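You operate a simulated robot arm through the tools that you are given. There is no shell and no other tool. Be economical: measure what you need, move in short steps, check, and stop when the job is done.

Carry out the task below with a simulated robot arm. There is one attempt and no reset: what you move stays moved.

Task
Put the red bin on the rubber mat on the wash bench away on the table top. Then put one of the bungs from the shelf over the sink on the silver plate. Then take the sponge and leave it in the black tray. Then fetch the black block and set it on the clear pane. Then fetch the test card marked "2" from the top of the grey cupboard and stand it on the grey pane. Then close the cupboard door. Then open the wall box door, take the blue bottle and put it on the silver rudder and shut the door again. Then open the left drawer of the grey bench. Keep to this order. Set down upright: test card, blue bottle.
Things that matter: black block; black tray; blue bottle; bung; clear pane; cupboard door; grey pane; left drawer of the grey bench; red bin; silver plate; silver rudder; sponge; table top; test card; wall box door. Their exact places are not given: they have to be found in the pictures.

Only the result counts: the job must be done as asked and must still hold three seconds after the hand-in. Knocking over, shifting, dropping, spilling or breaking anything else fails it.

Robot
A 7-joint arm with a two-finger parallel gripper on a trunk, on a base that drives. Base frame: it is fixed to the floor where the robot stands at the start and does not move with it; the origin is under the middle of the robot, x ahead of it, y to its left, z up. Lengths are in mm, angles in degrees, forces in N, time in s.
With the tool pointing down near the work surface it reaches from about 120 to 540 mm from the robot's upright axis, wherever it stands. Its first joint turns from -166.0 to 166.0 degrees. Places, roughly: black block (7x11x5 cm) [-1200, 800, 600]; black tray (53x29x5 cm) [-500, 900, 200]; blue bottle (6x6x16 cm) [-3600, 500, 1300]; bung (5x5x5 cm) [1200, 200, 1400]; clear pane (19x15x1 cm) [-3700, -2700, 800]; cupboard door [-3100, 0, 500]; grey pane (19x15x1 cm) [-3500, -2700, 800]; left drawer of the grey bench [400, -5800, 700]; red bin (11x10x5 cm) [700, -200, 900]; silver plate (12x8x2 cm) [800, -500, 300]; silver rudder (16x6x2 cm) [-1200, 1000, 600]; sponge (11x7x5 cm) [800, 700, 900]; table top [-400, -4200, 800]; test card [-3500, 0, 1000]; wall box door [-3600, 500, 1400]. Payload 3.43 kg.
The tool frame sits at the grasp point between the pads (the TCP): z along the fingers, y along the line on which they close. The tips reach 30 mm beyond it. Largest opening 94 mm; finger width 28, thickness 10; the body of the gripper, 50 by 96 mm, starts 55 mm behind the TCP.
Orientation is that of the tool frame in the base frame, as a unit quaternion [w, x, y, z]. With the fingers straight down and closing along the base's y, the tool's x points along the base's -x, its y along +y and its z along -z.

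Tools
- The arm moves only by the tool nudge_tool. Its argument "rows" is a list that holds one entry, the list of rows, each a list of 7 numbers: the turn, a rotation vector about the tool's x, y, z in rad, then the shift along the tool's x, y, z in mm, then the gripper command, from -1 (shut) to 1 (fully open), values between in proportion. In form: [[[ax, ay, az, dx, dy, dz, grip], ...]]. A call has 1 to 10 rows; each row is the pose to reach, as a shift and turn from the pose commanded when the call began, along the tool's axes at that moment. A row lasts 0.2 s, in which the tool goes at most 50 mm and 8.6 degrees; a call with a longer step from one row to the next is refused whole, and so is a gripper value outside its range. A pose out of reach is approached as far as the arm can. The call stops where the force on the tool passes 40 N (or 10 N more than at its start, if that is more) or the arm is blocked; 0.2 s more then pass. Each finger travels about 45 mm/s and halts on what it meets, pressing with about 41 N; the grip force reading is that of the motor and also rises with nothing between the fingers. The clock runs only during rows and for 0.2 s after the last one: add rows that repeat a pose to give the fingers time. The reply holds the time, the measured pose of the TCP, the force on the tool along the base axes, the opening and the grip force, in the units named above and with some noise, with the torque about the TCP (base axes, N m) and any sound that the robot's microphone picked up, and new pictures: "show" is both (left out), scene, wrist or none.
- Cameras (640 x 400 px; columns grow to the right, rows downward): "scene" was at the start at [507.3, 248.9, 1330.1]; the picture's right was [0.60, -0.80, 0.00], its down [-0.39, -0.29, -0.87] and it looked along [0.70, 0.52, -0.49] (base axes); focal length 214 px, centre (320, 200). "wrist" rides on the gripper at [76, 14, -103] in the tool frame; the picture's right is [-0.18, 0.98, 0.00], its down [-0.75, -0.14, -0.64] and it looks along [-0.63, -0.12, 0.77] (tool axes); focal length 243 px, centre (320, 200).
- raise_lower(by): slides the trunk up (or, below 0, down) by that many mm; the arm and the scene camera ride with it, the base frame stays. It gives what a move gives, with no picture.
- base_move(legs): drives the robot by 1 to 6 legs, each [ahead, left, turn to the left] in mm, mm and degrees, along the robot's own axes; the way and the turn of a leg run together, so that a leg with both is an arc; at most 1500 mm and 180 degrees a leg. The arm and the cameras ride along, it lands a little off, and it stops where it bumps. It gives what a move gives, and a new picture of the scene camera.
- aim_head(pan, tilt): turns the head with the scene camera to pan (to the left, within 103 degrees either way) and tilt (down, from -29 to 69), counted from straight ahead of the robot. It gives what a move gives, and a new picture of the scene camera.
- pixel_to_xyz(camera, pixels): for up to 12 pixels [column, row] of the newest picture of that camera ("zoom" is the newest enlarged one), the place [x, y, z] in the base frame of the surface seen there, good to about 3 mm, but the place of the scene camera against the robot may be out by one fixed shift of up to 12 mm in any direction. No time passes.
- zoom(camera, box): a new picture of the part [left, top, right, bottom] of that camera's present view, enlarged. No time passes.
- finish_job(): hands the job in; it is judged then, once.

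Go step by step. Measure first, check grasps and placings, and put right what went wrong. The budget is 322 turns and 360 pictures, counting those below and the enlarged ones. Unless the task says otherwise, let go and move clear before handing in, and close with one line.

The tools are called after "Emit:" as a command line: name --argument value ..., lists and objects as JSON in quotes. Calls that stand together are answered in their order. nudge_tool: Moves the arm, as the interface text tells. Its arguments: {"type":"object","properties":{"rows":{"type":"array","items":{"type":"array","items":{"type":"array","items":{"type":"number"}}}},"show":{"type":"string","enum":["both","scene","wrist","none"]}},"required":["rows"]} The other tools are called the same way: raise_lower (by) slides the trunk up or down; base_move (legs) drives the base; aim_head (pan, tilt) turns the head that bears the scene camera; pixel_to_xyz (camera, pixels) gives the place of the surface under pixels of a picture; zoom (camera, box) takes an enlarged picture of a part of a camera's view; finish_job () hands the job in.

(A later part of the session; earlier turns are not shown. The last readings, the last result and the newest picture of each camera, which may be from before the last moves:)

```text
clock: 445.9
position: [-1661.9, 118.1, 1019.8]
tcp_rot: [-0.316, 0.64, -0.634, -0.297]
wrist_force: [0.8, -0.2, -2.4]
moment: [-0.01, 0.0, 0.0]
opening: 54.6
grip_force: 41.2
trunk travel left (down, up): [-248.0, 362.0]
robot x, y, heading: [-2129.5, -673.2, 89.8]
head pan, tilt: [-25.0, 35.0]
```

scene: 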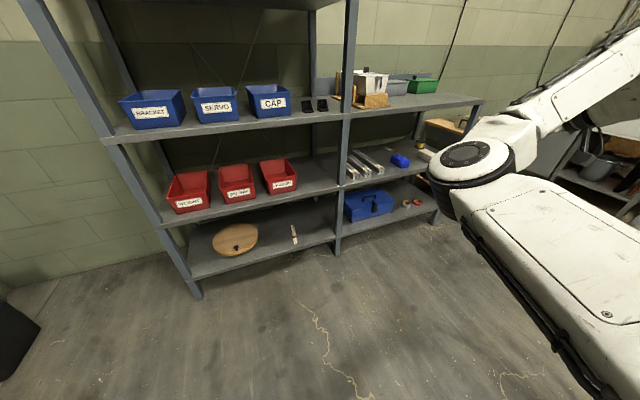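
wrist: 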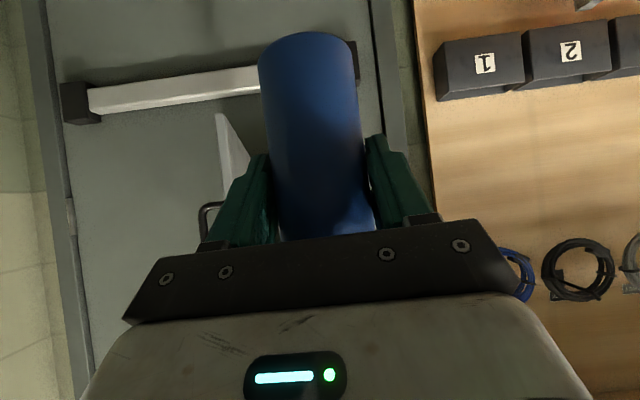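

I need to know where the rack posts are for the deep reach; I'll measure the posts and shelf edges in this view.

Emit:
pixel_to_xyz --camera "scene" --pixels '[[346, 140], [340, 215], [337, 245], [465, 110], [400, 105], [425, 145], [250, 112], [435, 205], [390, 95], [400, 160], [415, 153], [470, 118]]'

Emit:
zoom --camera "scene" --box '[320, 60, 500, 230]'

```text
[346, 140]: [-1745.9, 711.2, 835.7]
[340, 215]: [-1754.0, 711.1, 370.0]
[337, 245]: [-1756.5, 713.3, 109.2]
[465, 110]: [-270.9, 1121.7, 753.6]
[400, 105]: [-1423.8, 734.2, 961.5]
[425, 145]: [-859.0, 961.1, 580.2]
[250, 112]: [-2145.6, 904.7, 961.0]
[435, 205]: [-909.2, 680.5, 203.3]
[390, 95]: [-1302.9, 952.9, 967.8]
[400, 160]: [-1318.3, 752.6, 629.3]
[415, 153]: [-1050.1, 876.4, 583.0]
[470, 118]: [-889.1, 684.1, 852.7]
```

```text
2.35 times, centred on (410, 145) of scene
```

zoom: 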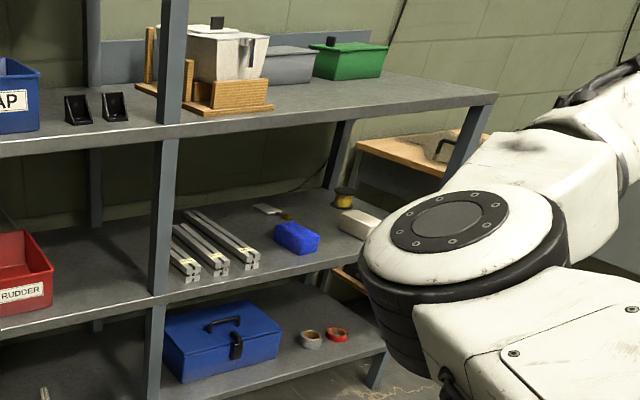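

Posts are at x≈-1750 and -890, leaving a wide opening, and the emptied corridor at x≈-1180 is free. I'll lower the trunk, bring the tool toward the robot's centre line and lower it to z≈710.

Emit:
raise_lower --by -240

Emit:
nudge_tool --rows '[[[0, 0, 0, 7, 34, 6, -1], [0, 0, 0, 15, 68, 12, -1], [0, 0, 0, 23, 102, 18, -1], [0, 0, 0, 31, 136, 25, -1], [0, 0, 0, 47, 167, 38, -1], [0, 0, 0, 47, 167, 38, -1]]]' --show "none"

Emit:
aim_head --pan -25 --tilt 30

```text
clock: 448.4
position: [-1662.1, 117.5, 779.4]
tcp_rot: [-0.315, 0.64, -0.634, -0.298]
wrist_force: [-1.0, 0.1, -1.0]
moment: [-0.01, -0.02, 0.01]
opening: 54.3
grip_force: 41.6
trunk travel left (down, up): [-8.0, 602.0]
robot x, y, heading: [-2126.8, -675.8, 89.9]
head pan, tilt: [-25.0, 35.0]
```

```text
clock: 449.9
position: [-1829.1, 121.2, 716.1]
tcp_rot: [-0.315, 0.64, -0.634, -0.297]
wrist_force: [0.0, -0.3, -2.4]
moment: [-0.02, -0.01, 0.04]
opening: 54.8
grip_force: 41.1
trunk travel left (down, up): [-8.0, 602.0]
robot x, y, heading: [-2126.3, -676.3, 90.0]
head pan, tilt: [-25.0, 35.0]
```

```text
clock: 450.5
position: [-1830.6, 121.0, 716.0]
tcp_rot: [-0.315, 0.64, -0.634, -0.298]
wrist_force: [0.7, 0.4, -2.4]
moment: [-0.02, -0.01, 0.01]
opening: 54.4
grip_force: 40.9
trunk travel left (down, up): [-8.0, 602.0]
robot x, y, heading: [-2131.9, -675.6, 89.7]
head pan, tilt: [-25.0, 30.0]
```

scene: 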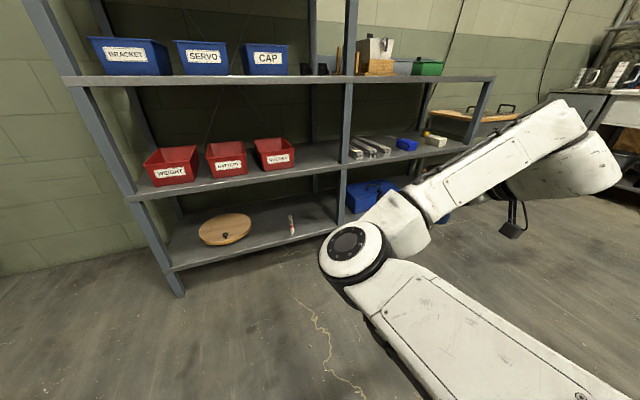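

I'll measure the arm's heights for the shelf entry.

Emit:
pixel_to_xyz --camera "scene" --pixels '[[350, 240], [400, 210], [470, 175], [550, 110], [580, 160], [520, 330], [430, 310], [600, 390]]'

```text
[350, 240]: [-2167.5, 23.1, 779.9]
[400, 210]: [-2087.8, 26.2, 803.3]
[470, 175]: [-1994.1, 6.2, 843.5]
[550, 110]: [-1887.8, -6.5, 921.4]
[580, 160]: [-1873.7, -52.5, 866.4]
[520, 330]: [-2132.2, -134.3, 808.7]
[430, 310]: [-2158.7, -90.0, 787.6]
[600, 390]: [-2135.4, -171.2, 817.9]
```

The elbow top is at z≈780 and would pass low over the metal bars. I'll raise the trunk 70 and lower the tool by the arm instead, to lift the elbow.

Emit:
raise_lower --by 70

Emit:
nudge_tool --rows '[[[0, 0, 0, 28, 0, 22, -1], [0, 0, 0, 55, 0, 44, -1], [0, 0, 0, 83, 0, 66, -1], [0, 0, 0, 83, 0, 66, -1]]]' --show "scene"

```text
clock: 451.6
position: [-1830.4, 121.5, 786.3]
tcp_rot: [-0.315, 0.64, -0.634, -0.298]
wrist_force: [0.3, -0.1, -2.8]
moment: [-0.04, 0.01, 0.02]
opening: 54.5
grip_force: 40.6
trunk travel left (down, up): [-78.0, 532.0]
robot x, y, heading: [-2127.9, -676.1, 89.8]
head pan, tilt: [-25.0, 30.0]
```

```text
clock: 452.6
position: [-1826.7, 119.5, 680.6]
tcp_rot: [-0.315, 0.641, -0.634, -0.297]
wrist_force: [0.6, -0.7, -3.1]
moment: [-0.04, -0.02, 0.0]
opening: 54.6
grip_force: 40.6
trunk travel left (down, up): [-78.0, 532.0]
robot x, y, heading: [-2128.2, -676.6, 89.8]
head pan, tilt: [-25.0, 30.0]
```

scene: 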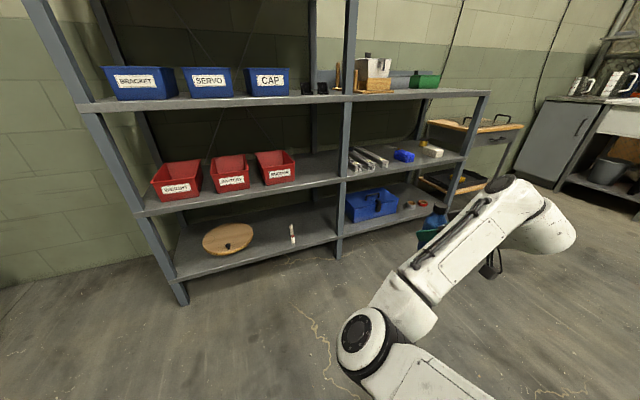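

Emit:
pixel_to_xyz --camera "scene" --pixels '[[360, 335], [360, 385], [400, 300], [440, 270], [500, 200], [540, 230], [510, 180], [430, 375], [440, 215]]'

Emit:
aim_head --pan -25 --tilt 60

```text
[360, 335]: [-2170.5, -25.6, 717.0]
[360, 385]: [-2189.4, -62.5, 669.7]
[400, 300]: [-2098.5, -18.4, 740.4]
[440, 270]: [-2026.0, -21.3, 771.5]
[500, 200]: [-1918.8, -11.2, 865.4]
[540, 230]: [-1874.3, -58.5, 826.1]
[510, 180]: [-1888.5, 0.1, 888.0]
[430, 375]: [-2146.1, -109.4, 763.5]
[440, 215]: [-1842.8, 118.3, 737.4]
```

```text
clock: 453.5
position: [-1826.6, 118.8, 680.4]
tcp_rot: [-0.315, 0.64, -0.634, -0.298]
wrist_force: [-0.7, -0.2, -2.4]
moment: [-0.05, -0.02, -0.02]
opening: 54.4
grip_force: 40.6
trunk travel left (down, up): [-78.0, 532.0]
robot x, y, heading: [-2131.3, -672.1, 89.8]
head pan, tilt: [-25.0, 60.0]
```

scene: 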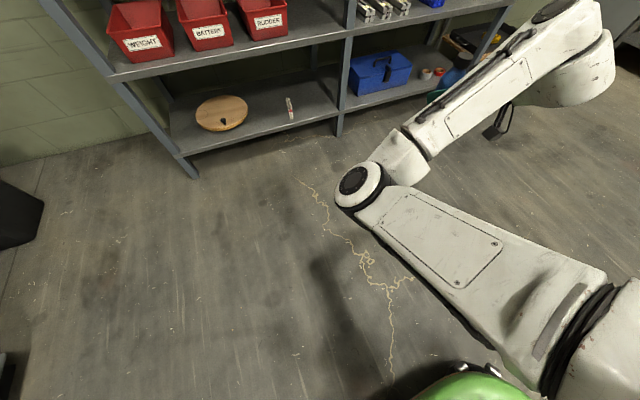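

The elbow drops when the arm folds, so the better way is a lower trunk and a more stretched arm. I'll lower the trunk and extend forward 110 at z≈685.

Emit:
nudge_tool --rows '[[[0, 0, 0, -40, 0, -20, -1], [0, 0, 0, -80, 0, -10, -1], [0, 0, 0, -105, 0, 12, -1], [0, 0, 0, -132, 0, 34, -1], [0, 0, 0, -132, 0, 34, -1]]]' --show "none"

Emit:
raise_lower --by -70

Emit:
aim_head --pan -25 --tilt 40

```text
clock: 454.7
position: [-1823.8, 229.2, 763.2]
tcp_rot: [-0.315, 0.64, -0.635, -0.297]
wrist_force: [-0.2, -0.6, -2.4]
moment: [-0.06, 0.0, -0.01]
opening: 54.7
grip_force: 40.7
trunk travel left (down, up): [-78.0, 532.0]
robot x, y, heading: [-2127.8, -675.2, 89.8]
head pan, tilt: [-25.0, 60.0]
```

```text
clock: 455.8
position: [-1824.4, 228.8, 693.3]
tcp_rot: [-0.315, 0.641, -0.634, -0.298]
wrist_force: [0.6, -0.3, -2.2]
moment: [-0.02, 0.05, 0.04]
opening: 54.6
grip_force: 40.9
trunk travel left (down, up): [-8.0, 602.0]
robot x, y, heading: [-2127.4, -674.1, 90.0]
head pan, tilt: [-25.0, 60.0]
```

```text
clock: 456.6
position: [-1825.1, 228.2, 694.3]
tcp_rot: [-0.315, 0.64, -0.635, -0.297]
wrist_force: [1.4, 0.8, -1.6]
moment: [0.0, 0.01, -0.03]
opening: 54.6
grip_force: 40.9
trunk travel left (down, up): [-8.0, 602.0]
robot x, y, heading: [-2126.4, -674.5, 89.9]
head pan, tilt: [-25.0, 40.0]
```

scene: 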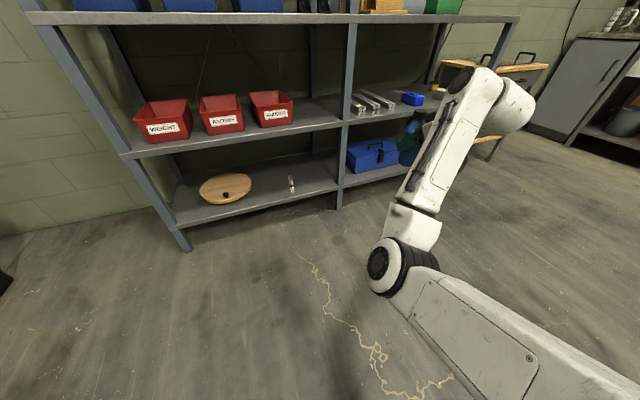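

Emit:
pixel_to_xyz --camera "scene" --pixels '[[378, 262], [410, 250], [425, 205], [445, 150], [480, 80], [465, 65], [420, 275], [470, 320], [415, 130], [380, 285]]'

Emit:
pixel_to_xyz --camera "scene" --pixels '[[358, 108], [370, 100], [388, 105], [413, 98], [368, 120]]'

```text
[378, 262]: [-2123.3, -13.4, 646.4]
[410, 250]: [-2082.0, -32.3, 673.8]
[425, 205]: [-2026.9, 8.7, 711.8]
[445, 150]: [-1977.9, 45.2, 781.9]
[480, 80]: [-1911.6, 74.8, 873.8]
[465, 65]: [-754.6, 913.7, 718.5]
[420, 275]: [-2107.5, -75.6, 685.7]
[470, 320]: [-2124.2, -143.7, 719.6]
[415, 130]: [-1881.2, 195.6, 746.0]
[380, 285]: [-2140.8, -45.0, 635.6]
```

```text
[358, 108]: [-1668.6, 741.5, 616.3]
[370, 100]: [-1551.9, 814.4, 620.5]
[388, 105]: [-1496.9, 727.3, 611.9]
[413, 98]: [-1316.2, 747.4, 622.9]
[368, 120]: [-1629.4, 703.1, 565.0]
```

The elbow would foul the metal bars if I go straight in, so I'll approach at a heading of about 135° from the right, which keeps the elbow at the shelf's front edge. First I'll retract 110, then drive right and turn left 45°.

Emit:
nudge_tool --rows '[[[0, 0, 0, 17, 0, -21, -1], [0, 0, 0, 34, 0, -43, -1], [0, 0, 0, 51, 0, -64, -1], [0, 0, 0, 65, 0, -90, -1], [0, 0, 0, 65, 0, -90, -1]]]' --show "none"

Emit:
base_move --legs '[[0, -1290, 0], [0, 0, 45]]'

Emit:
aim_head --pan -25 --tilt 35

```text
clock: 457.9
position: [-1824.9, 119.4, 696.5]
tcp_rot: [-0.314, 0.64, -0.635, -0.297]
wrist_force: [0.6, 0.5, -2.2]
moment: [-0.01, 0.01, 0.01]
opening: 54.4
grip_force: 40.9
trunk travel left (down, up): [-8.0, 602.0]
robot x, y, heading: [-2126.5, -678.8, 89.9]
head pan, tilt: [-25.0, 40.0]
```

```text
clock: 466.4
position: [-1181.5, 108.2, 697.3]
tcp_rot: [-0.178, 0.834, -0.343, -0.395]
wrist_force: [-0.8, -0.5, -2.0]
moment: [-0.01, -0.01, -0.03]
opening: 54.5
grip_force: 40.7
trunk travel left (down, up): [-8.0, 602.0]
robot x, y, heading: [-838.1, -668.7, 134.8]
head pan, tilt: [-25.0, 40.0]
```

scene: 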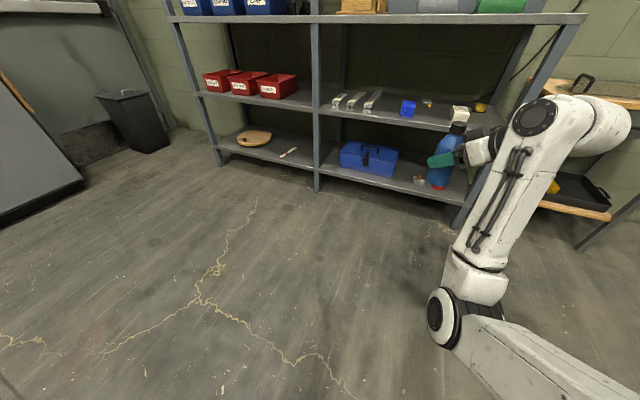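

```text
clock: 467.0
position: [-1182.2, 108.9, 697.4]
tcp_rot: [-0.178, 0.834, -0.343, -0.394]
wrist_force: [0.8, 0.7, -2.4]
moment: [0.03, -0.02, 0.01]
opening: 54.5
grip_force: 40.7
trunk travel left (down, up): [-8.0, 602.0]
robot x, y, heading: [-838.4, -667.4, 134.6]
head pan, tilt: [-25.0, 35.0]
```

scene: 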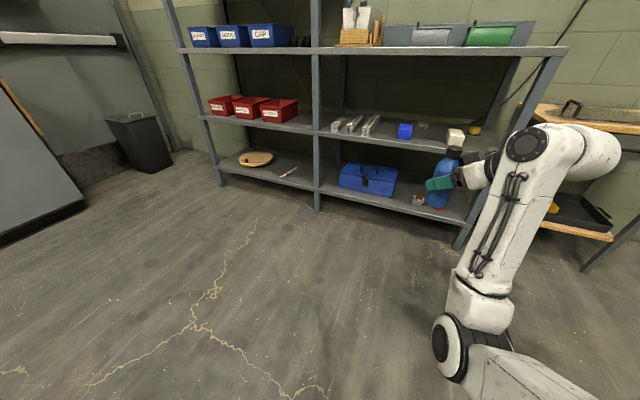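

I'll measure the elbow and zoom on the rudder.

Emit:
pixel_to_xyz --camera "scene" --pixels '[[440, 335], [445, 365], [465, 330], [490, 280], [510, 200], [530, 140], [590, 130], [500, 370], [495, 165], [350, 125], [405, 130]]'

Emit:
zoom --camera "scene" --box '[380, 90, 500, 170]'

```text
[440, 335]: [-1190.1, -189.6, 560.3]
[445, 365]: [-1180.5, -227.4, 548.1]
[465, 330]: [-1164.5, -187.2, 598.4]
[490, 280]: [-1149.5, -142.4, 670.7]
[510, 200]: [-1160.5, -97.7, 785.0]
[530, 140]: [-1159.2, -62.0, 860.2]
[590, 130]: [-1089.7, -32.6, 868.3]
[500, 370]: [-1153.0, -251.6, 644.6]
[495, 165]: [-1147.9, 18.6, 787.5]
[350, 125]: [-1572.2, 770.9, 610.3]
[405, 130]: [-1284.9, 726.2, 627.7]
```

```text
5.00 times, centred on (440, 130) of scene
```

zoom: 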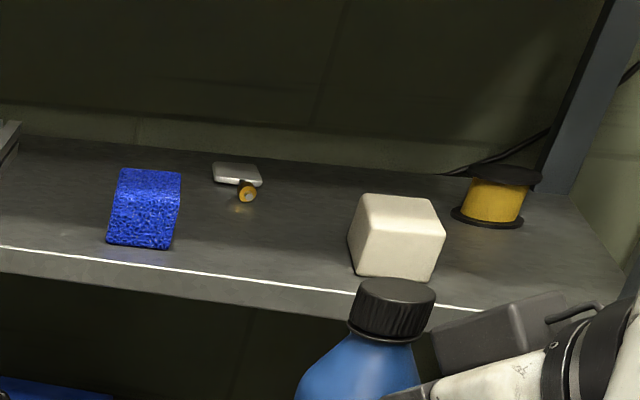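

The elbow has drifted low (z≈560) through those loops. I'll retrace the last arm moves backwards to bring the elbow up again.

Emit:
nudge_tool --rows '[[[0, 0, 0, 0, 0, 26, -1], [0, 0, 0, -17, 0, 47, -1], [0, 0, 0, -34, 0, 69, -1], [0, 0, 0, -51, 0, 90, -1], [0, 0, 0, -65, 0, 90, -1], [0, 0, 0, -65, 0, 90, -1]]]' --show "none"

Emit:
nudge_tool --rows '[[[0, 0, 0, 27, 0, -22, -1], [0, 0, 0, 52, 0, -44, -1], [0, 0, 0, 92, 0, -54, -1], [0, 0, 0, 132, 0, -34, -1], [0, 0, 0, 132, 0, -34, -1]]]' --show "none"

Emit:
nudge_tool --rows '[[[0, 0, 0, -28, 0, -22, -1], [0, 0, 0, -55, 0, -44, -1], [0, 0, 0, -83, 0, -66, -1], [0, 0, 0, -83, 0, -66, -1]]]' --show "scene"

```text
clock: 468.4
position: [-1259.1, 184.8, 692.3]
tcp_rot: [-0.178, 0.834, -0.342, -0.394]
wrist_force: [-0.5, 0.2, -2.3]
moment: [0.01, -0.04, 0.0]
opening: 54.5
grip_force: 40.8
trunk travel left (down, up): [-8.0, 602.0]
robot x, y, heading: [-833.8, -669.2, 134.7]
head pan, tilt: [-25.0, 35.0]
```

```text
clock: 469.6
position: [-1181.6, 112.8, 609.2]
tcp_rot: [-0.178, 0.834, -0.342, -0.395]
wrist_force: [-1.3, -0.2, -1.7]
moment: [-0.04, -0.04, 0.02]
opening: 54.4
grip_force: 41.3
trunk travel left (down, up): [-8.0, 602.0]
robot x, y, heading: [-838.3, -670.4, 134.8]
head pan, tilt: [-25.0, 35.0]
```

```text
clock: 470.6
position: [-1183.5, 108.1, 718.2]
tcp_rot: [-0.178, 0.834, -0.342, -0.395]
wrist_force: [0.3, -0.4, -2.7]
moment: [0.0, -0.03, -0.03]
opening: 54.3
grip_force: 41.4
trunk travel left (down, up): [-8.0, 602.0]
robot x, y, heading: [-835.1, -673.0, 134.4]
head pan, tilt: [-25.0, 35.0]
```

scene: 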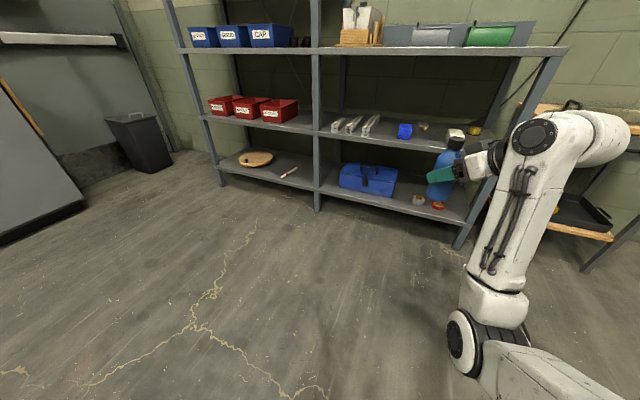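

The elbow remains low. I'll measure this posture to see what geometry it gives.

Emit:
pixel_to_xyz --camera "scene" --pixels '[[458, 330], [458, 365], [480, 330], [500, 285], [515, 220], [480, 250], [535, 140], [495, 270], [520, 375], [600, 130], [545, 115]]'

```text
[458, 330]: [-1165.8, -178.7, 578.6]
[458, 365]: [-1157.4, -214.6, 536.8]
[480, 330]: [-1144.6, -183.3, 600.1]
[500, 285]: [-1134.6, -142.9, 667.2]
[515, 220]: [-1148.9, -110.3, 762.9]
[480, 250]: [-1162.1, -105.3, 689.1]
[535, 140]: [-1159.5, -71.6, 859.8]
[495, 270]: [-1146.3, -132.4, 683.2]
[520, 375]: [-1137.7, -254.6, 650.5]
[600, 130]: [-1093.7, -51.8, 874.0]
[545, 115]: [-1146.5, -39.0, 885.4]
```

With the arm extended (about 905 forward, 300 right) the elbow trails by about 390, which suffices at a heading near 141°. I'll extend now and verify.

Emit:
nudge_tool --rows '[[[0, 0, 0, -11, 0, 25, -1], [0, 0, 0, -22, 0, 50, -1], [0, 0, 0, -33, 0, 75, -1], [0, 0, 0, -44, 0, 99, -1], [0, 0, 0, -44, 0, 99, -1]]]' --show "scene"

```text
clock: 471.8
position: [-1255.5, 184.1, 686.5]
tcp_rot: [-0.177, 0.834, -0.342, -0.395]
wrist_force: [-0.5, 0.5, -2.3]
moment: [-0.04, -0.03, -0.01]
opening: 54.7
grip_force: 40.9
trunk travel left (down, up): [-8.0, 602.0]
robot x, y, heading: [-834.3, -668.1, 135.1]
head pan, tilt: [-25.0, 35.0]
```

scene: 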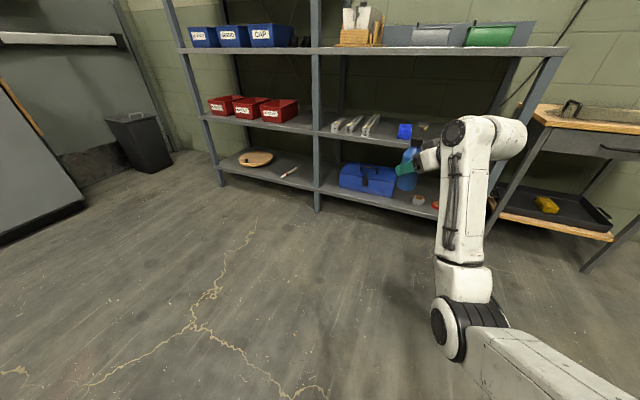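

Emit:
pixel_to_xyz --camera "scene" --pixels '[[440, 310], [450, 350], [465, 310], [465, 265], [465, 200], [475, 135], [510, 130], [470, 290], [495, 310], [520, 350]]'

```text
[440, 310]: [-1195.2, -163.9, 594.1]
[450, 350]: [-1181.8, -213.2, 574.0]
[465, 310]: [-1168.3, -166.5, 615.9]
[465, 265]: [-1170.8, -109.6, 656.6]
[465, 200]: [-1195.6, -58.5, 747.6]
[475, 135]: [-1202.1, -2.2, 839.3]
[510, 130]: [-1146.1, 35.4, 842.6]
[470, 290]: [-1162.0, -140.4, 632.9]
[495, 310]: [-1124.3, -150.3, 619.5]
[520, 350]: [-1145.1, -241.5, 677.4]
```

The elbow's front trails the tool by about 325, so it would end at y≈647, just outside the shelf's edge. I'll measure the rudder's blade precisely now.

Emit:
zoom --camera "scene" --box '[390, 100, 470, 160]'

Emit:
pixel_to_xyz --camera "scene" --pixels '[[424, 124], [427, 125], [421, 124], [428, 128], [404, 131]]'

```text
6.67 times, centred on (430, 130) of scene
```

zoom: 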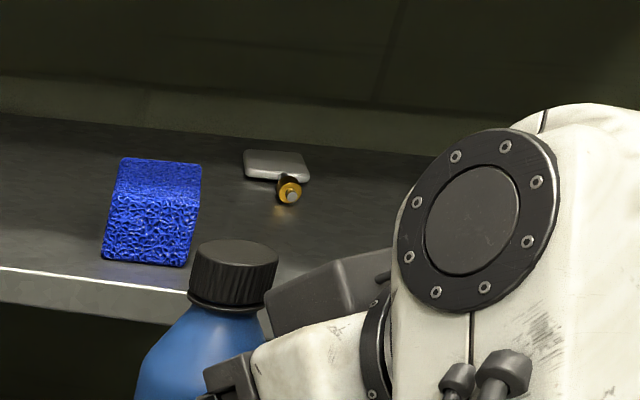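

```text
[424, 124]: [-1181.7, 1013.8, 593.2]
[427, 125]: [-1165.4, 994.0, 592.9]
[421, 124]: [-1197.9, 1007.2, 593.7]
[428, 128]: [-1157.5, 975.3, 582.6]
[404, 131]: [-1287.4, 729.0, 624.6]
```

Emit:
pixel_to_xyz --camera "zoom" --pixels '[[248, 155], [304, 160], [303, 178], [250, 176], [275, 165], [290, 192], [283, 182], [262, 160], [295, 165]]'

```text
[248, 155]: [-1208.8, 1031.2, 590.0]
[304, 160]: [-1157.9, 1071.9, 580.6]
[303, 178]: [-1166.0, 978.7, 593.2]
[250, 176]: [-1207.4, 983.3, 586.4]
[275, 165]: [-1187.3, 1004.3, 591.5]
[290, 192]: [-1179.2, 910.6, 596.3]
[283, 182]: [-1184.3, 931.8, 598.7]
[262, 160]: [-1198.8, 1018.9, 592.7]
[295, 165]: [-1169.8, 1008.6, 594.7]
```

The blade is about x -1198 to -1152, y 976–1031, with the tiller in front of it, so the bottle must stand at y≈1005. I need more reach, so I'll test extending 50 more.

Emit:
nudge_tool --rows '[[[0, 0, 0, -16, 0, 20, -1], [0, 0, 0, -31, 0, 39, -1], [0, 0, 0, -31, 0, 39, -1]]]' --show "scene"

```text
clock: 472.6
position: [-1292.0, 219.2, 686.2]
tcp_rot: [-0.178, 0.834, -0.342, -0.395]
wrist_force: [-1.5, -0.2, -1.2]
moment: [-0.03, -0.01, -0.03]
opening: 54.5
grip_force: 41.2
trunk travel left (down, up): [-8.0, 602.0]
robot x, y, heading: [-835.7, -669.8, 135.0]
head pan, tilt: [-25.0, 35.0]
```

scene: 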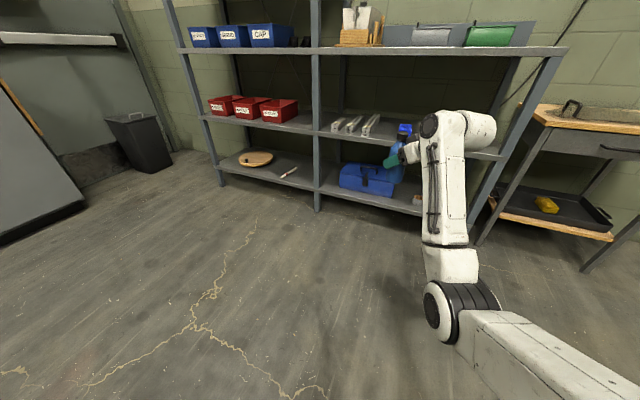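

That was reachable; I'll extend 60 more and lower 15.

Emit:
nudge_tool --rows '[[[0, 0, 0, -12, 0, 25, -1], [0, 0, 0, -26, 0, 56, -1], [0, 0, 0, -26, 0, 56, -1]]]' --show "scene"

Emit:
pixel_to_xyz --camera "scene" --pixels '[[430, 300], [440, 330], [450, 290], [450, 265], [445, 200], [450, 135], [480, 310], [460, 280]]'

```text
clock: 473.4
position: [-1331.9, 262.9, 673.6]
tcp_rot: [-0.178, 0.834, -0.342, -0.395]
wrist_force: [0.9, 0.4, -1.7]
moment: [0.02, -0.01, 0.0]
opening: 54.5
grip_force: 40.6
trunk travel left (down, up): [-8.0, 602.0]
robot x, y, heading: [-834.8, -668.0, 134.6]
head pan, tilt: [-25.0, 35.0]
```

scene: 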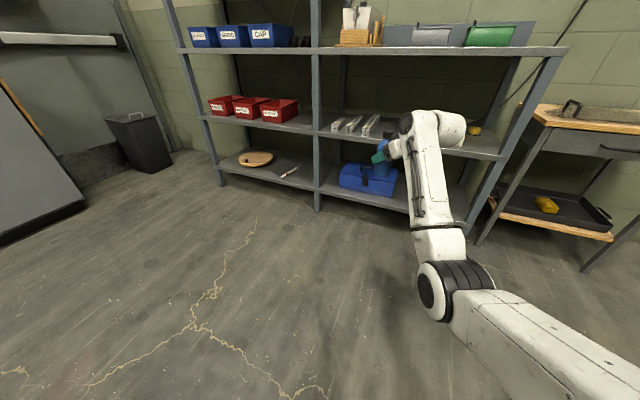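

```text
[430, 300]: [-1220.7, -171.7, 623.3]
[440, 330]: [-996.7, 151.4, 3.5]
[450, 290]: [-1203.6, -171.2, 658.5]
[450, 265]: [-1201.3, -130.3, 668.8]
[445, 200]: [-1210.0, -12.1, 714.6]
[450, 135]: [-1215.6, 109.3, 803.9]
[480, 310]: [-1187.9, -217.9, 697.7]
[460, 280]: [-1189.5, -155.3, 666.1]
```

The arm reaches well: the elbow now trails by about 395–435 and sits higher. I'll first shift so the tool is at x≈-1170 in front of the shelf.

Emit:
base_move --legs '[[50, -277, 0]]'

Emit:
nudge_tool --rows '[[[0, 0, 0, 0, 0, 0, -1]]]' --show "wrist"

```text
clock: 475.4
position: [-1166.1, 493.4, 672.8]
tcp_rot: [-0.178, 0.833, -0.344, -0.395]
wrist_force: [-0.2, -0.5, -2.3]
moment: [0.0, 0.0, 0.02]
opening: 54.6
grip_force: 41.0
trunk travel left (down, up): [-8.0, 602.0]
robot x, y, heading: [-674.8, -442.0, 134.5]
head pan, tilt: [-25.0, 35.0]
```

scene: 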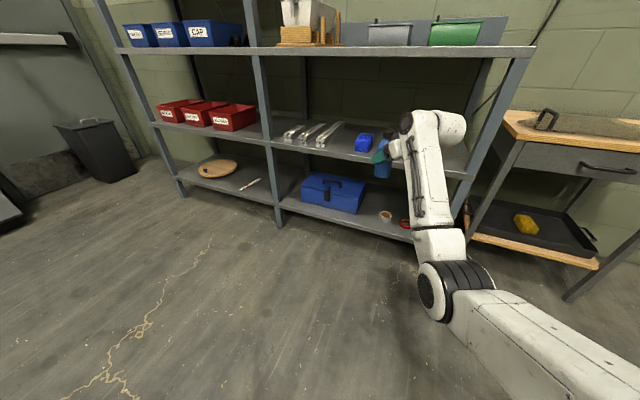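

```text
clock: 475.8
position: [-1166.0, 494.7, 674.0]
tcp_rot: [-0.178, 0.833, -0.345, -0.394]
wrist_force: [-0.6, 0.5, -1.6]
moment: [-0.02, 0.0, 0.01]
opening: 54.5
grip_force: 40.8
trunk travel left (down, up): [-8.0, 602.0]
robot x, y, heading: [-671.4, -444.1, 134.4]
head pan, tilt: [-25.0, 35.0]
```

wrist: 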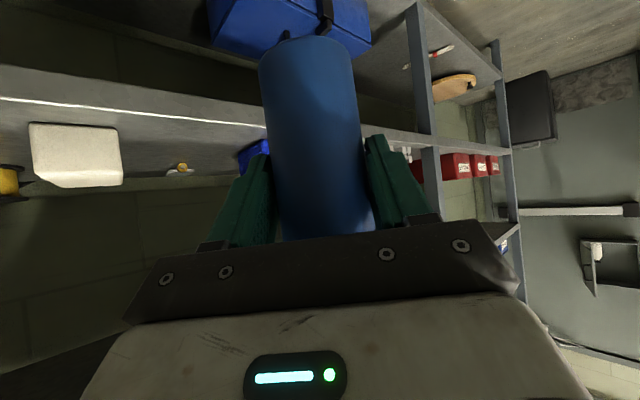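

The rudder shows in the wrist view at (180,170). I'll measure it.

Emit:
zoom --camera "wrist" --box '[120, 130, 260, 210]'

Emit:
pixel_to_xyz --camera "wrist" --pixels '[[182, 166], [180, 173], [170, 172], [190, 171], [122, 150], [120, 180], [240, 155], [176, 175]]'

```text
4.57 times, centred on (190, 170) of wrist
```

zoom: 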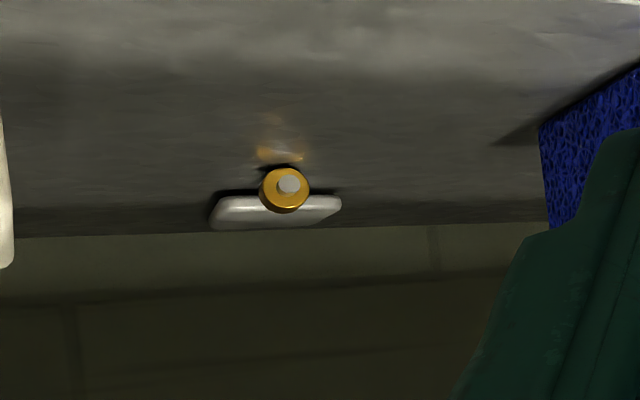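

```text
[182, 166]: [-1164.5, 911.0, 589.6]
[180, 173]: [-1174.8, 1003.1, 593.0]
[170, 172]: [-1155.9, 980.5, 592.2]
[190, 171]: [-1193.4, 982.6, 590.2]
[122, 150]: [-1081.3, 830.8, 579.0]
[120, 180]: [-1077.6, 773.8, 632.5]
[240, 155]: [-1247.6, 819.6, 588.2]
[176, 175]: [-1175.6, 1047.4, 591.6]
```

The blade's centre is about x=-1174, y 980–1035, top 592. I'll raise the tool 17 and drive straight in (+y) by 380, then check.

Emit:
nudge_tool --rows '[[[0, 0, 0, -13, 0, -11, -1], [0, 0, 0, -13, 0, -11, -1]]]' --show "none"

Emit:
base_move --legs '[[273, -264, 0]]'

Emit:
nudge_tool --rows '[[[0, 0, 0, 0, 0, 0, -1]]]' --show "wrist"

```text
clock: 476.4
position: [-1166.7, 492.5, 690.7]
tcp_rot: [-0.18, 0.832, -0.345, -0.395]
wrist_force: [-0.9, -0.1, -1.9]
moment: [0.01, -0.01, -0.01]
opening: 54.7
grip_force: 41.3
trunk travel left (down, up): [-8.0, 602.0]
robot x, y, heading: [-673.1, -441.6, 134.5]
head pan, tilt: [-25.0, 35.0]
```

```text
clock: 478.8
position: [-1171.5, 880.8, 690.9]
tcp_rot: [-0.178, 0.833, -0.344, -0.394]
wrist_force: [0.0, 0.0, -2.5]
moment: [0.01, -0.01, 0.01]
opening: 54.3
grip_force: 40.9
trunk travel left (down, up): [-8.0, 602.0]
robot x, y, heading: [-680.5, -51.2, 134.3]
head pan, tilt: [-25.0, 35.0]
```

scene: 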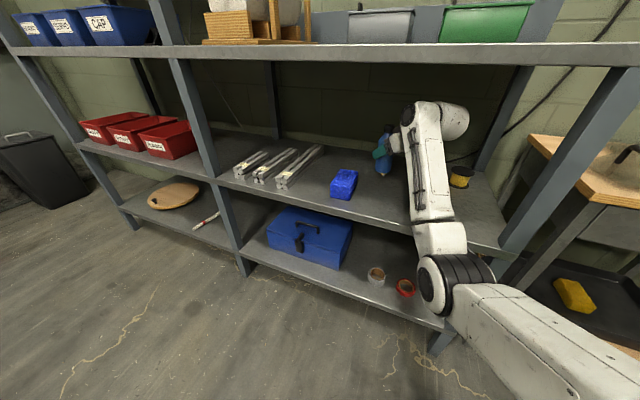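

```text
clock: 479.2
position: [-1171.0, 880.4, 690.2]
tcp_rot: [-0.178, 0.834, -0.344, -0.394]
wrist_force: [-0.4, 0.2, -2.3]
moment: [-0.03, -0.02, -0.02]
opening: 54.4
grip_force: 40.8
trunk travel left (down, up): [-8.0, 602.0]
robot x, y, heading: [-683.9, -51.0, 134.6]
head pan, tilt: [-25.0, 35.0]
```

wrist: 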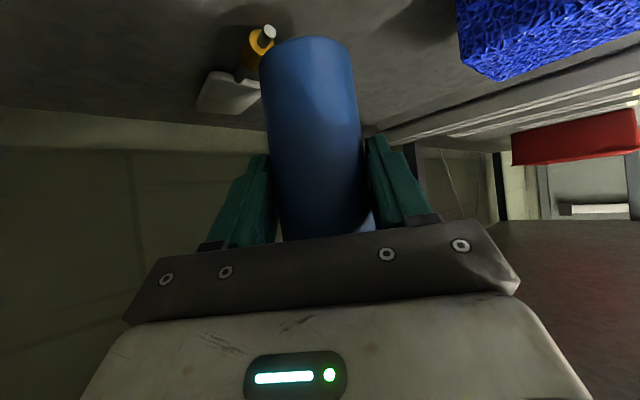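

The rudder lies right ahead at (230,85). I'll measure its blade and tiller closely.

Emit:
zoom --camera "wrist" --box '[170, 10, 330, 130]'

Emit:
pixel_to_xyz --camera "wrist" --pixels '[[199, 105], [210, 78], [235, 112], [256, 85], [230, 92], [243, 77], [250, 55], [268, 33], [220, 85], [245, 98]]'

Emit:
pixel_to_xyz --camera "scene" --pixels '[[440, 270], [430, 290], [435, 230], [470, 265], [430, 180], [500, 230]]'

```text
3.33 times, centred on (250, 70) of wrist
```

zoom: 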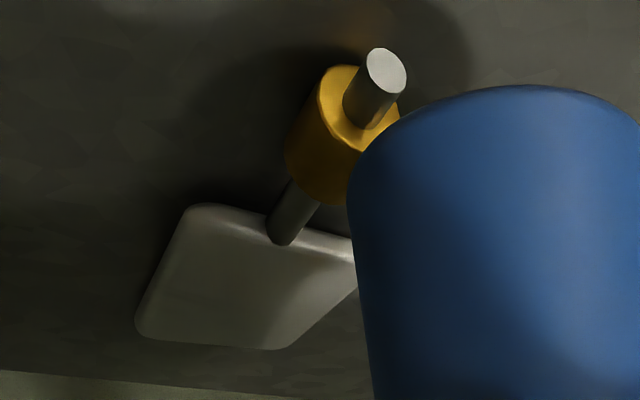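

```text
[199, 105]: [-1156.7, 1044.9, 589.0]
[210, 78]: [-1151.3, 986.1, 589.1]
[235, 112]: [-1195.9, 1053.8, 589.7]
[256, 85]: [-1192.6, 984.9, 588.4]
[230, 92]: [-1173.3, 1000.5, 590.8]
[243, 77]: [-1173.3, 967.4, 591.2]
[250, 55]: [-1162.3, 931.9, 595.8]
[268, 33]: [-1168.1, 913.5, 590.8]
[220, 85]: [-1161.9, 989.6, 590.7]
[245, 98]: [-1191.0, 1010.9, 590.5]
```

```text
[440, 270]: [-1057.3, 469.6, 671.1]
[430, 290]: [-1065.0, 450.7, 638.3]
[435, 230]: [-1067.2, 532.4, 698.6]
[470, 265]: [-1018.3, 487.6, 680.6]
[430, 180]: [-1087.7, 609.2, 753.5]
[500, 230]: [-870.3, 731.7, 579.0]
```

Blade: x -1197 to -1152, y 983–1052, top 590; centre (-1174,1018). I'll drive the remaining 130 in +y.

Emit:
base_move --legs '[[91, -92, 0]]'

Emit:
nudge_tool --rows '[[[0, 0, 0, 0, 0, 0, -1]]]' --show "wrist"

```text
clock: 480.5
position: [-1172.1, 1011.5, 690.8]
tcp_rot: [-0.178, 0.833, -0.344, -0.395]
wrist_force: [0.9, 0.2, -1.8]
moment: [-0.03, -0.05, -0.01]
opening: 54.4
grip_force: 40.5
trunk travel left (down, up): [-8.0, 602.0]
robot x, y, heading: [-678.8, 74.5, 134.4]
head pan, tilt: [-25.0, 35.0]
```

scene: 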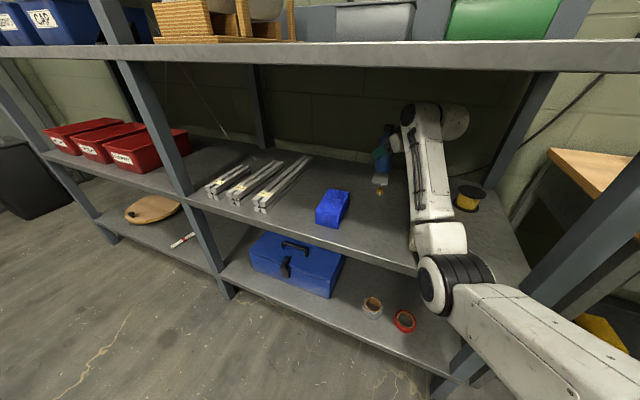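

```text
clock: 480.9
position: [-1172.8, 1011.7, 690.9]
tcp_rot: [-0.177, 0.834, -0.343, -0.394]
wrist_force: [0.8, -0.3, -2.0]
moment: [0.01, 0.03, -0.02]
opening: 54.6
grip_force: 41.6
trunk travel left (down, up): [-8.0, 602.0]
robot x, y, heading: [-677.8, 76.5, 134.6]
head pan, tilt: [-25.0, 35.0]
```

wrist: 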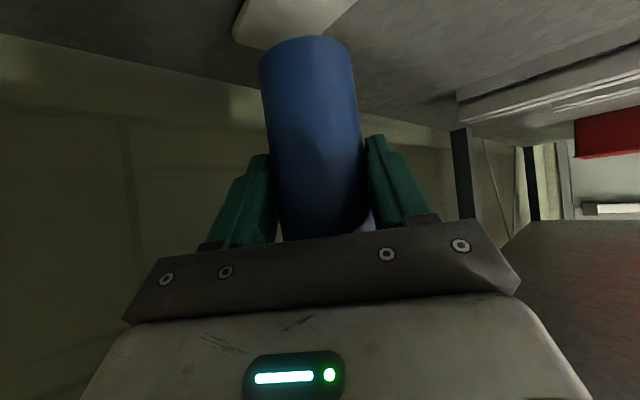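

The bottle is above the blade. I'll zoom the scene view to verify.

Emit:
zoom --camera "scene" --box '[340, 110, 440, 210]'

Emit:
pixel_to_xyz --camera "wrist" --pixels '[[240, 38], [350, 5], [300, 50], [270, 110], [352, 110], [245, 10], [320, 60]]'

```text
4.00 times, centred on (390, 160) of scene
```

zoom: 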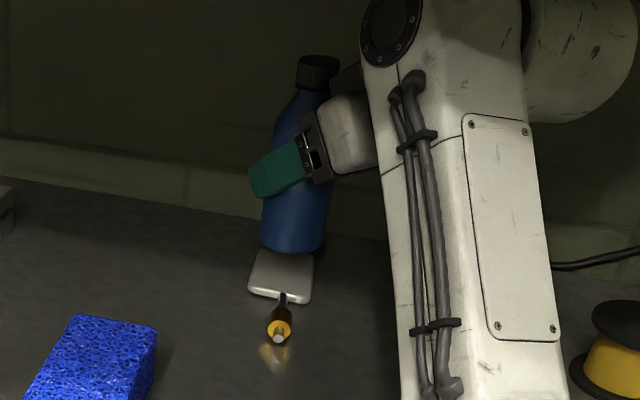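

```text
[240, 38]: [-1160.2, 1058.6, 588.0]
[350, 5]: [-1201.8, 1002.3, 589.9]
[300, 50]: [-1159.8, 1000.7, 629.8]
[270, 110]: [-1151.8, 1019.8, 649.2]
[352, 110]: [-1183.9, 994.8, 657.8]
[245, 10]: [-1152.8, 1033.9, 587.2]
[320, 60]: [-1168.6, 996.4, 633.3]
```

The bottle's axis is about (-1179,1018) against the blade's centre (-1175,1018). I'll correct 4 mm and lower 30.

Emit:
nudge_tool --rows '[[[0, 0, 0, 2.2, -2.1, -2.7, -1], [0, 0, 0, 14, -2.1, 6.7, -1], [0, 0, 0, 22, -2.1, 13, -1], [0, 0, 0, 25.6, -2.1, 16, -1], [0, 0, 0, 25.6, -2.1, 16, -1]]]' --show "none"

Emit:
nudge_tool --rows '[[[0, 0, 0, 1.6, 0, 1.25, -1], [0, 0, 0, 3.1, 0, 2.5, -1], [0, 0, 0, 3.1, 0, 2.5, -1]]]' --show "none"

```text
clock: 482.1
position: [-1168.2, 1011.8, 672.9]
tcp_rot: [-0.182, 0.831, -0.341, -0.399]
wrist_force: [0.0, 0.6, -1.1]
moment: [-0.02, 0.01, -0.04]
opening: 54.3
grip_force: 41.7
trunk travel left (down, up): [-8.0, 602.0]
robot x, y, heading: [-680.5, 75.2, 134.5]
head pan, tilt: [-25.0, 35.0]
```

```text
clock: 482.9
position: [-1167.9, 1011.6, 668.8]
tcp_rot: [-0.183, 0.831, -0.341, -0.399]
wrist_force: [0.2, 0.1, -1.6]
moment: [0.01, -0.01, -0.01]
opening: 54.6
grip_force: 40.9
trunk travel left (down, up): [-8.0, 602.0]
robot x, y, heading: [-677.6, 75.8, 134.3]
head pan, tilt: [-25.0, 35.0]
```

It lowered less than commanded and no contact force shows. I'll look at the scene to see whether anything blocks the arm.

Emit:
nudge_tool --rows '[[[0, 0, 0, 3.9, 0, 3.1, -1], [0, 0, 0, 3.9, 0, 3.1, -1]]]' --show "both"

```text
clock: 483.5
position: [-1170.3, 1011.0, 664.6]
tcp_rot: [-0.183, 0.831, -0.34, -0.4]
wrist_force: [0.7, -0.1, -2.3]
moment: [0.02, -0.02, 0.0]
opening: 54.4
grip_force: 40.8
trunk travel left (down, up): [-8.0, 602.0]
robot x, y, heading: [-680.3, 76.5, 134.6]
head pan, tilt: [-25.0, 35.0]
```

scene: 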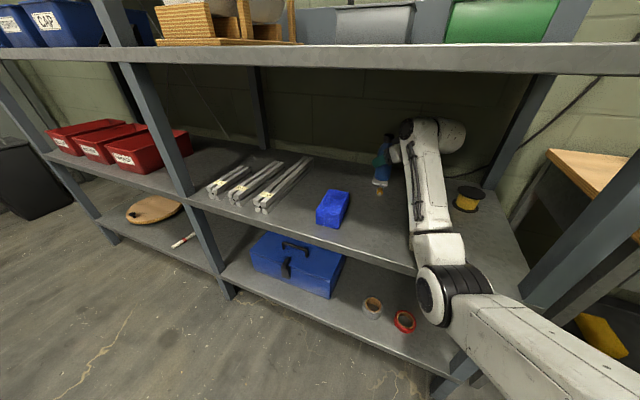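
wrist: 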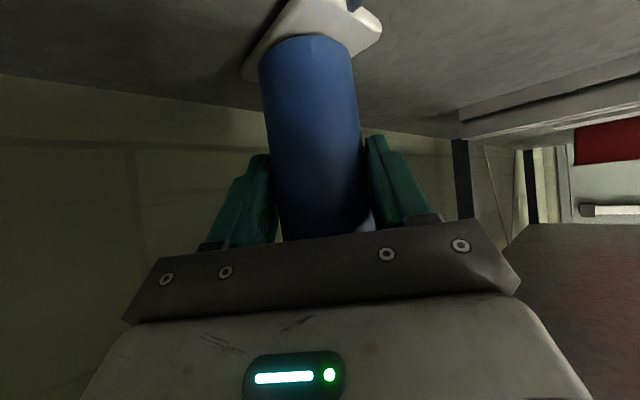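

Emit:
zoom --camera "scene" --box '[360, 200, 540, 340]'

Emit:
pixel_to_xyz --camera "scene" --pixels '[[420, 265], [440, 255], [415, 240], [445, 275], [430, 300], [470, 280], [400, 255], [475, 260], [450, 262]]'

```text
2.86 times, centred on (450, 270) of scene
```

zoom: 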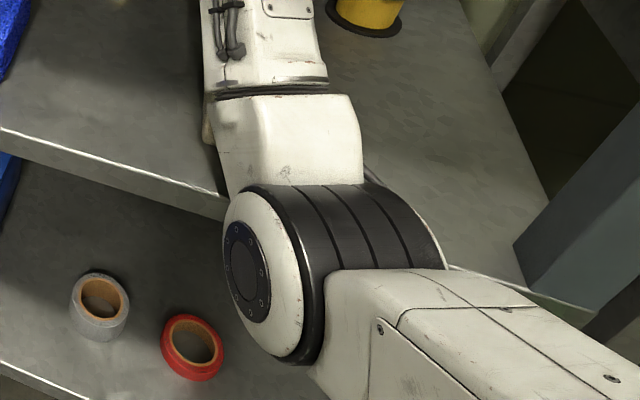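

```text
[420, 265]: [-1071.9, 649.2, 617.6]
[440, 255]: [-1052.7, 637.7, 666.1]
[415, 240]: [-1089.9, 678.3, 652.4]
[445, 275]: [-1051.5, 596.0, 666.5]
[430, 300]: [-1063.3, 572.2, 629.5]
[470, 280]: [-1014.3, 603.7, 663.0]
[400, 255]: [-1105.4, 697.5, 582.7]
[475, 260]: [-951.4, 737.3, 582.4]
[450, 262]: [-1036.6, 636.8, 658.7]
```

The forearm may be near the white block beneath it. I'll zoom in there.

Emit:
zoom --camera "scene" --box '[395, 190, 485, 270]'

Emit:
pixel_to_xyz --camera "zoom" --pixels '[[118, 370], [125, 385], [135, 350], [112, 330], [140, 300], [110, 390], [115, 358], [350, 200]]'

```text
5.00 times, centred on (440, 230) of scene
```

zoom: 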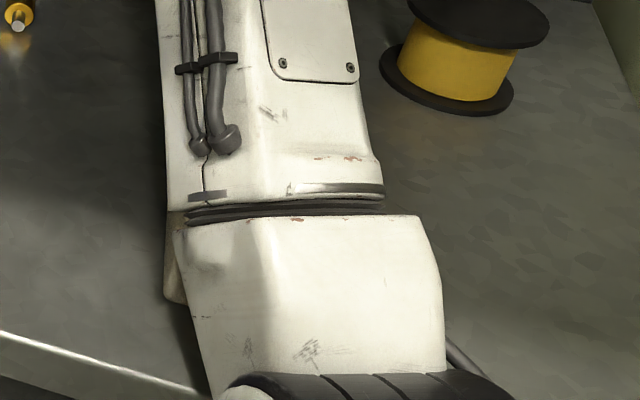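

```text
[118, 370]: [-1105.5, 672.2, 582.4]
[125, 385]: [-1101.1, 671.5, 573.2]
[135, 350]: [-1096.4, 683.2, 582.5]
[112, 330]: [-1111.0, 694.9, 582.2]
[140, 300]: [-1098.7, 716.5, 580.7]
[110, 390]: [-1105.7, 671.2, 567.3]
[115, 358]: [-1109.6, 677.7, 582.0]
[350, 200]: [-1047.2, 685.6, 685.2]
```

Emit:
pixel_to_xyz --camera "zoom" --pixels '[[174, 225], [174, 250], [175, 275], [178, 296], [168, 260], [185, 240], [190, 270], [200, 300], [170, 190], [175, 300]]'

```text
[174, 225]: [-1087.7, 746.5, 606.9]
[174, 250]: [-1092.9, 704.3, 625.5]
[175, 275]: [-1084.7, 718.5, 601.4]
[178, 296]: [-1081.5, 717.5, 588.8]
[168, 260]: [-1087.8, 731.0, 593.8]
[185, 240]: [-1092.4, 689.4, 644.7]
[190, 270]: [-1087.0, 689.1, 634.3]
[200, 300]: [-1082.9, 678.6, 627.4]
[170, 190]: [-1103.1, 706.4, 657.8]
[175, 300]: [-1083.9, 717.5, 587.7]
```

The forearm is just above the white block here, so I'll raise, withdraw straight back (-y), and come in again with a heading near 112°, where the forearm passes through the emptied gap.

Emit:
nudge_tool --rows '[[[0, 0, 0, -8, 0, -6, -1], [0, 0, 0, -16, 0, -12, -1], [0, 0, 0, -23, 0, -18, -1], [0, 0, 0, -23, 0, -18, -1]]]' --show "none"

Emit:
base_move --legs '[[-284, 280, 0]]'

```text
clock: 484.5
position: [-1166.5, 1012.6, 678.4]
tcp_rot: [-0.177, 0.834, -0.345, -0.393]
wrist_force: [-0.6, 0.1, -2.5]
moment: [-0.01, -0.03, 0.02]
opening: 54.3
grip_force: 40.9
trunk travel left (down, up): [-8.0, 602.0]
robot x, y, heading: [-682.7, 81.1, 134.7]
head pan, tilt: [-25.0, 35.0]
```

```text
clock: 487.0
position: [-1170.2, 607.7, 681.3]
tcp_rot: [-0.177, 0.834, -0.341, -0.396]
wrist_force: [-0.4, 0.8, -1.6]
moment: [-0.01, -0.02, -0.03]
opening: 54.5
grip_force: 40.9
trunk travel left (down, up): [-8.0, 602.0]
robot x, y, heading: [-675.6, -322.0, 134.9]
head pan, tilt: [-25.0, 35.0]
```

scene: 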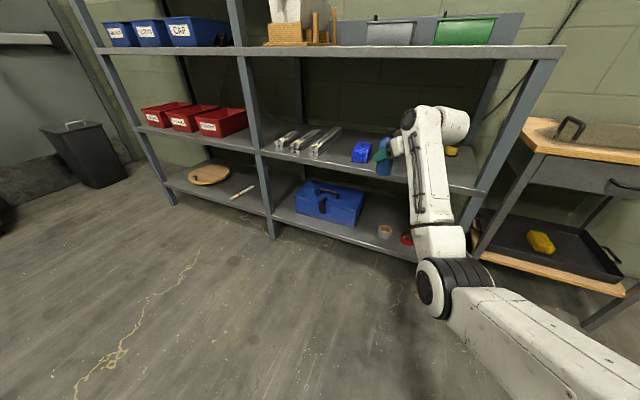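

Withdrawn cleanly. I'll go back 300 more, turn right 22.5°, and check the white block.

Emit:
base_move --legs '[[-215, 215, 0], [0, 0, -22.5]]'

Emit:
zoom --camera "scene" --box '[250, 60, 480, 220]'

```text
clock: 490.2
position: [-782.4, 430.7, 682.0]
tcp_rot: [-0.251, 0.751, -0.499, -0.352]
wrist_force: [0.3, -0.1, -1.6]
moment: [-0.07, -0.02, -0.05]
opening: 54.5
grip_force: 41.3
trunk travel left (down, up): [-8.0, 602.0]
robot x, y, heading: [-687.1, -618.9, 112.3]
head pan, tilt: [-25.0, 35.0]
```

scene: 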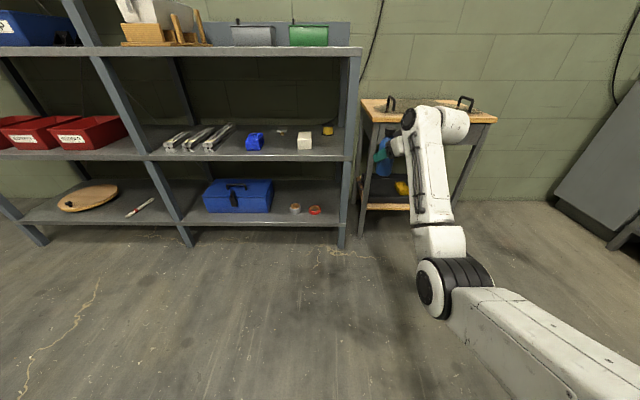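

```text
2.50 times, centred on (365, 140) of scene
```

zoom: 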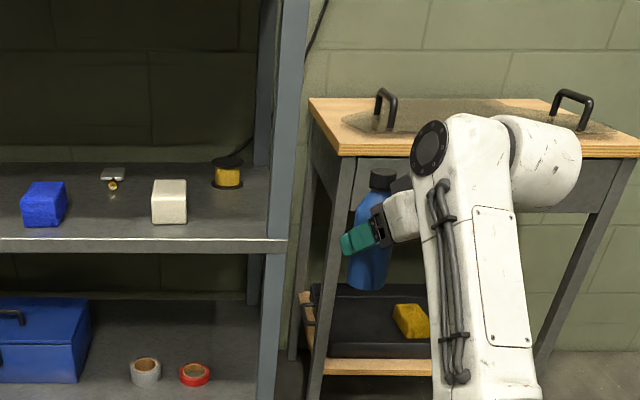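

The shelf items look in place. I'll now move left to x≈-1171 at this heading.

Emit:
base_move --legs '[[148, 360, 0]]'

Emit:
nudge_tool --rows '[[[0, 0, 0, -8, 0, -6, -1], [0, 0, 0, -8, 0, -6, -1]]]' --show "wrist"

```text
clock: 492.7
position: [-1175.2, 428.9, 681.4]
tcp_rot: [-0.251, 0.751, -0.499, -0.352]
wrist_force: [-1.2, 0.0, -2.1]
moment: [-0.01, -0.03, 0.01]
opening: 54.6
grip_force: 41.1
trunk travel left (down, up): [-8.0, 602.0]
robot x, y, heading: [-1076.9, -621.8, 112.2]
head pan, tilt: [-25.0, 35.0]
```

scene: 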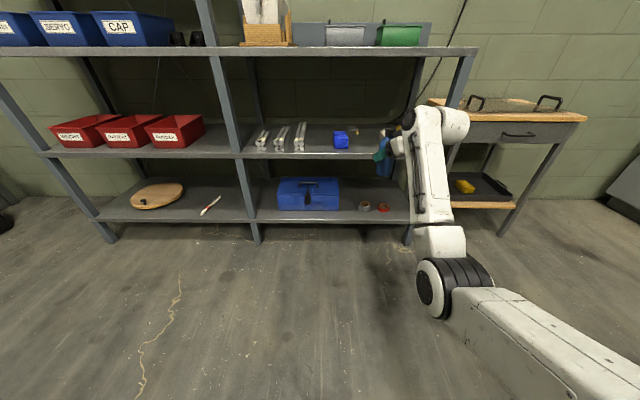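

```text
clock: 493.3
position: [-1175.6, 428.8, 691.0]
tcp_rot: [-0.251, 0.751, -0.499, -0.353]
wrist_force: [0.6, -0.7, -2.1]
moment: [-0.03, -0.04, -0.01]
opening: 54.5
grip_force: 41.3
trunk travel left (down, up): [-8.0, 602.0]
robot x, y, heading: [-1080.5, -620.4, 112.1]
head pan, tilt: [-25.0, 35.0]
```

wrist: 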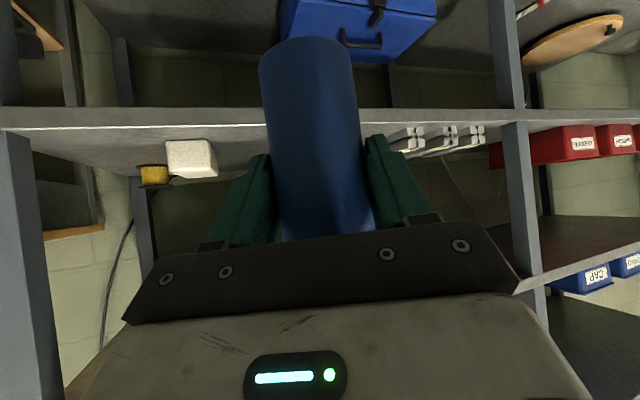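

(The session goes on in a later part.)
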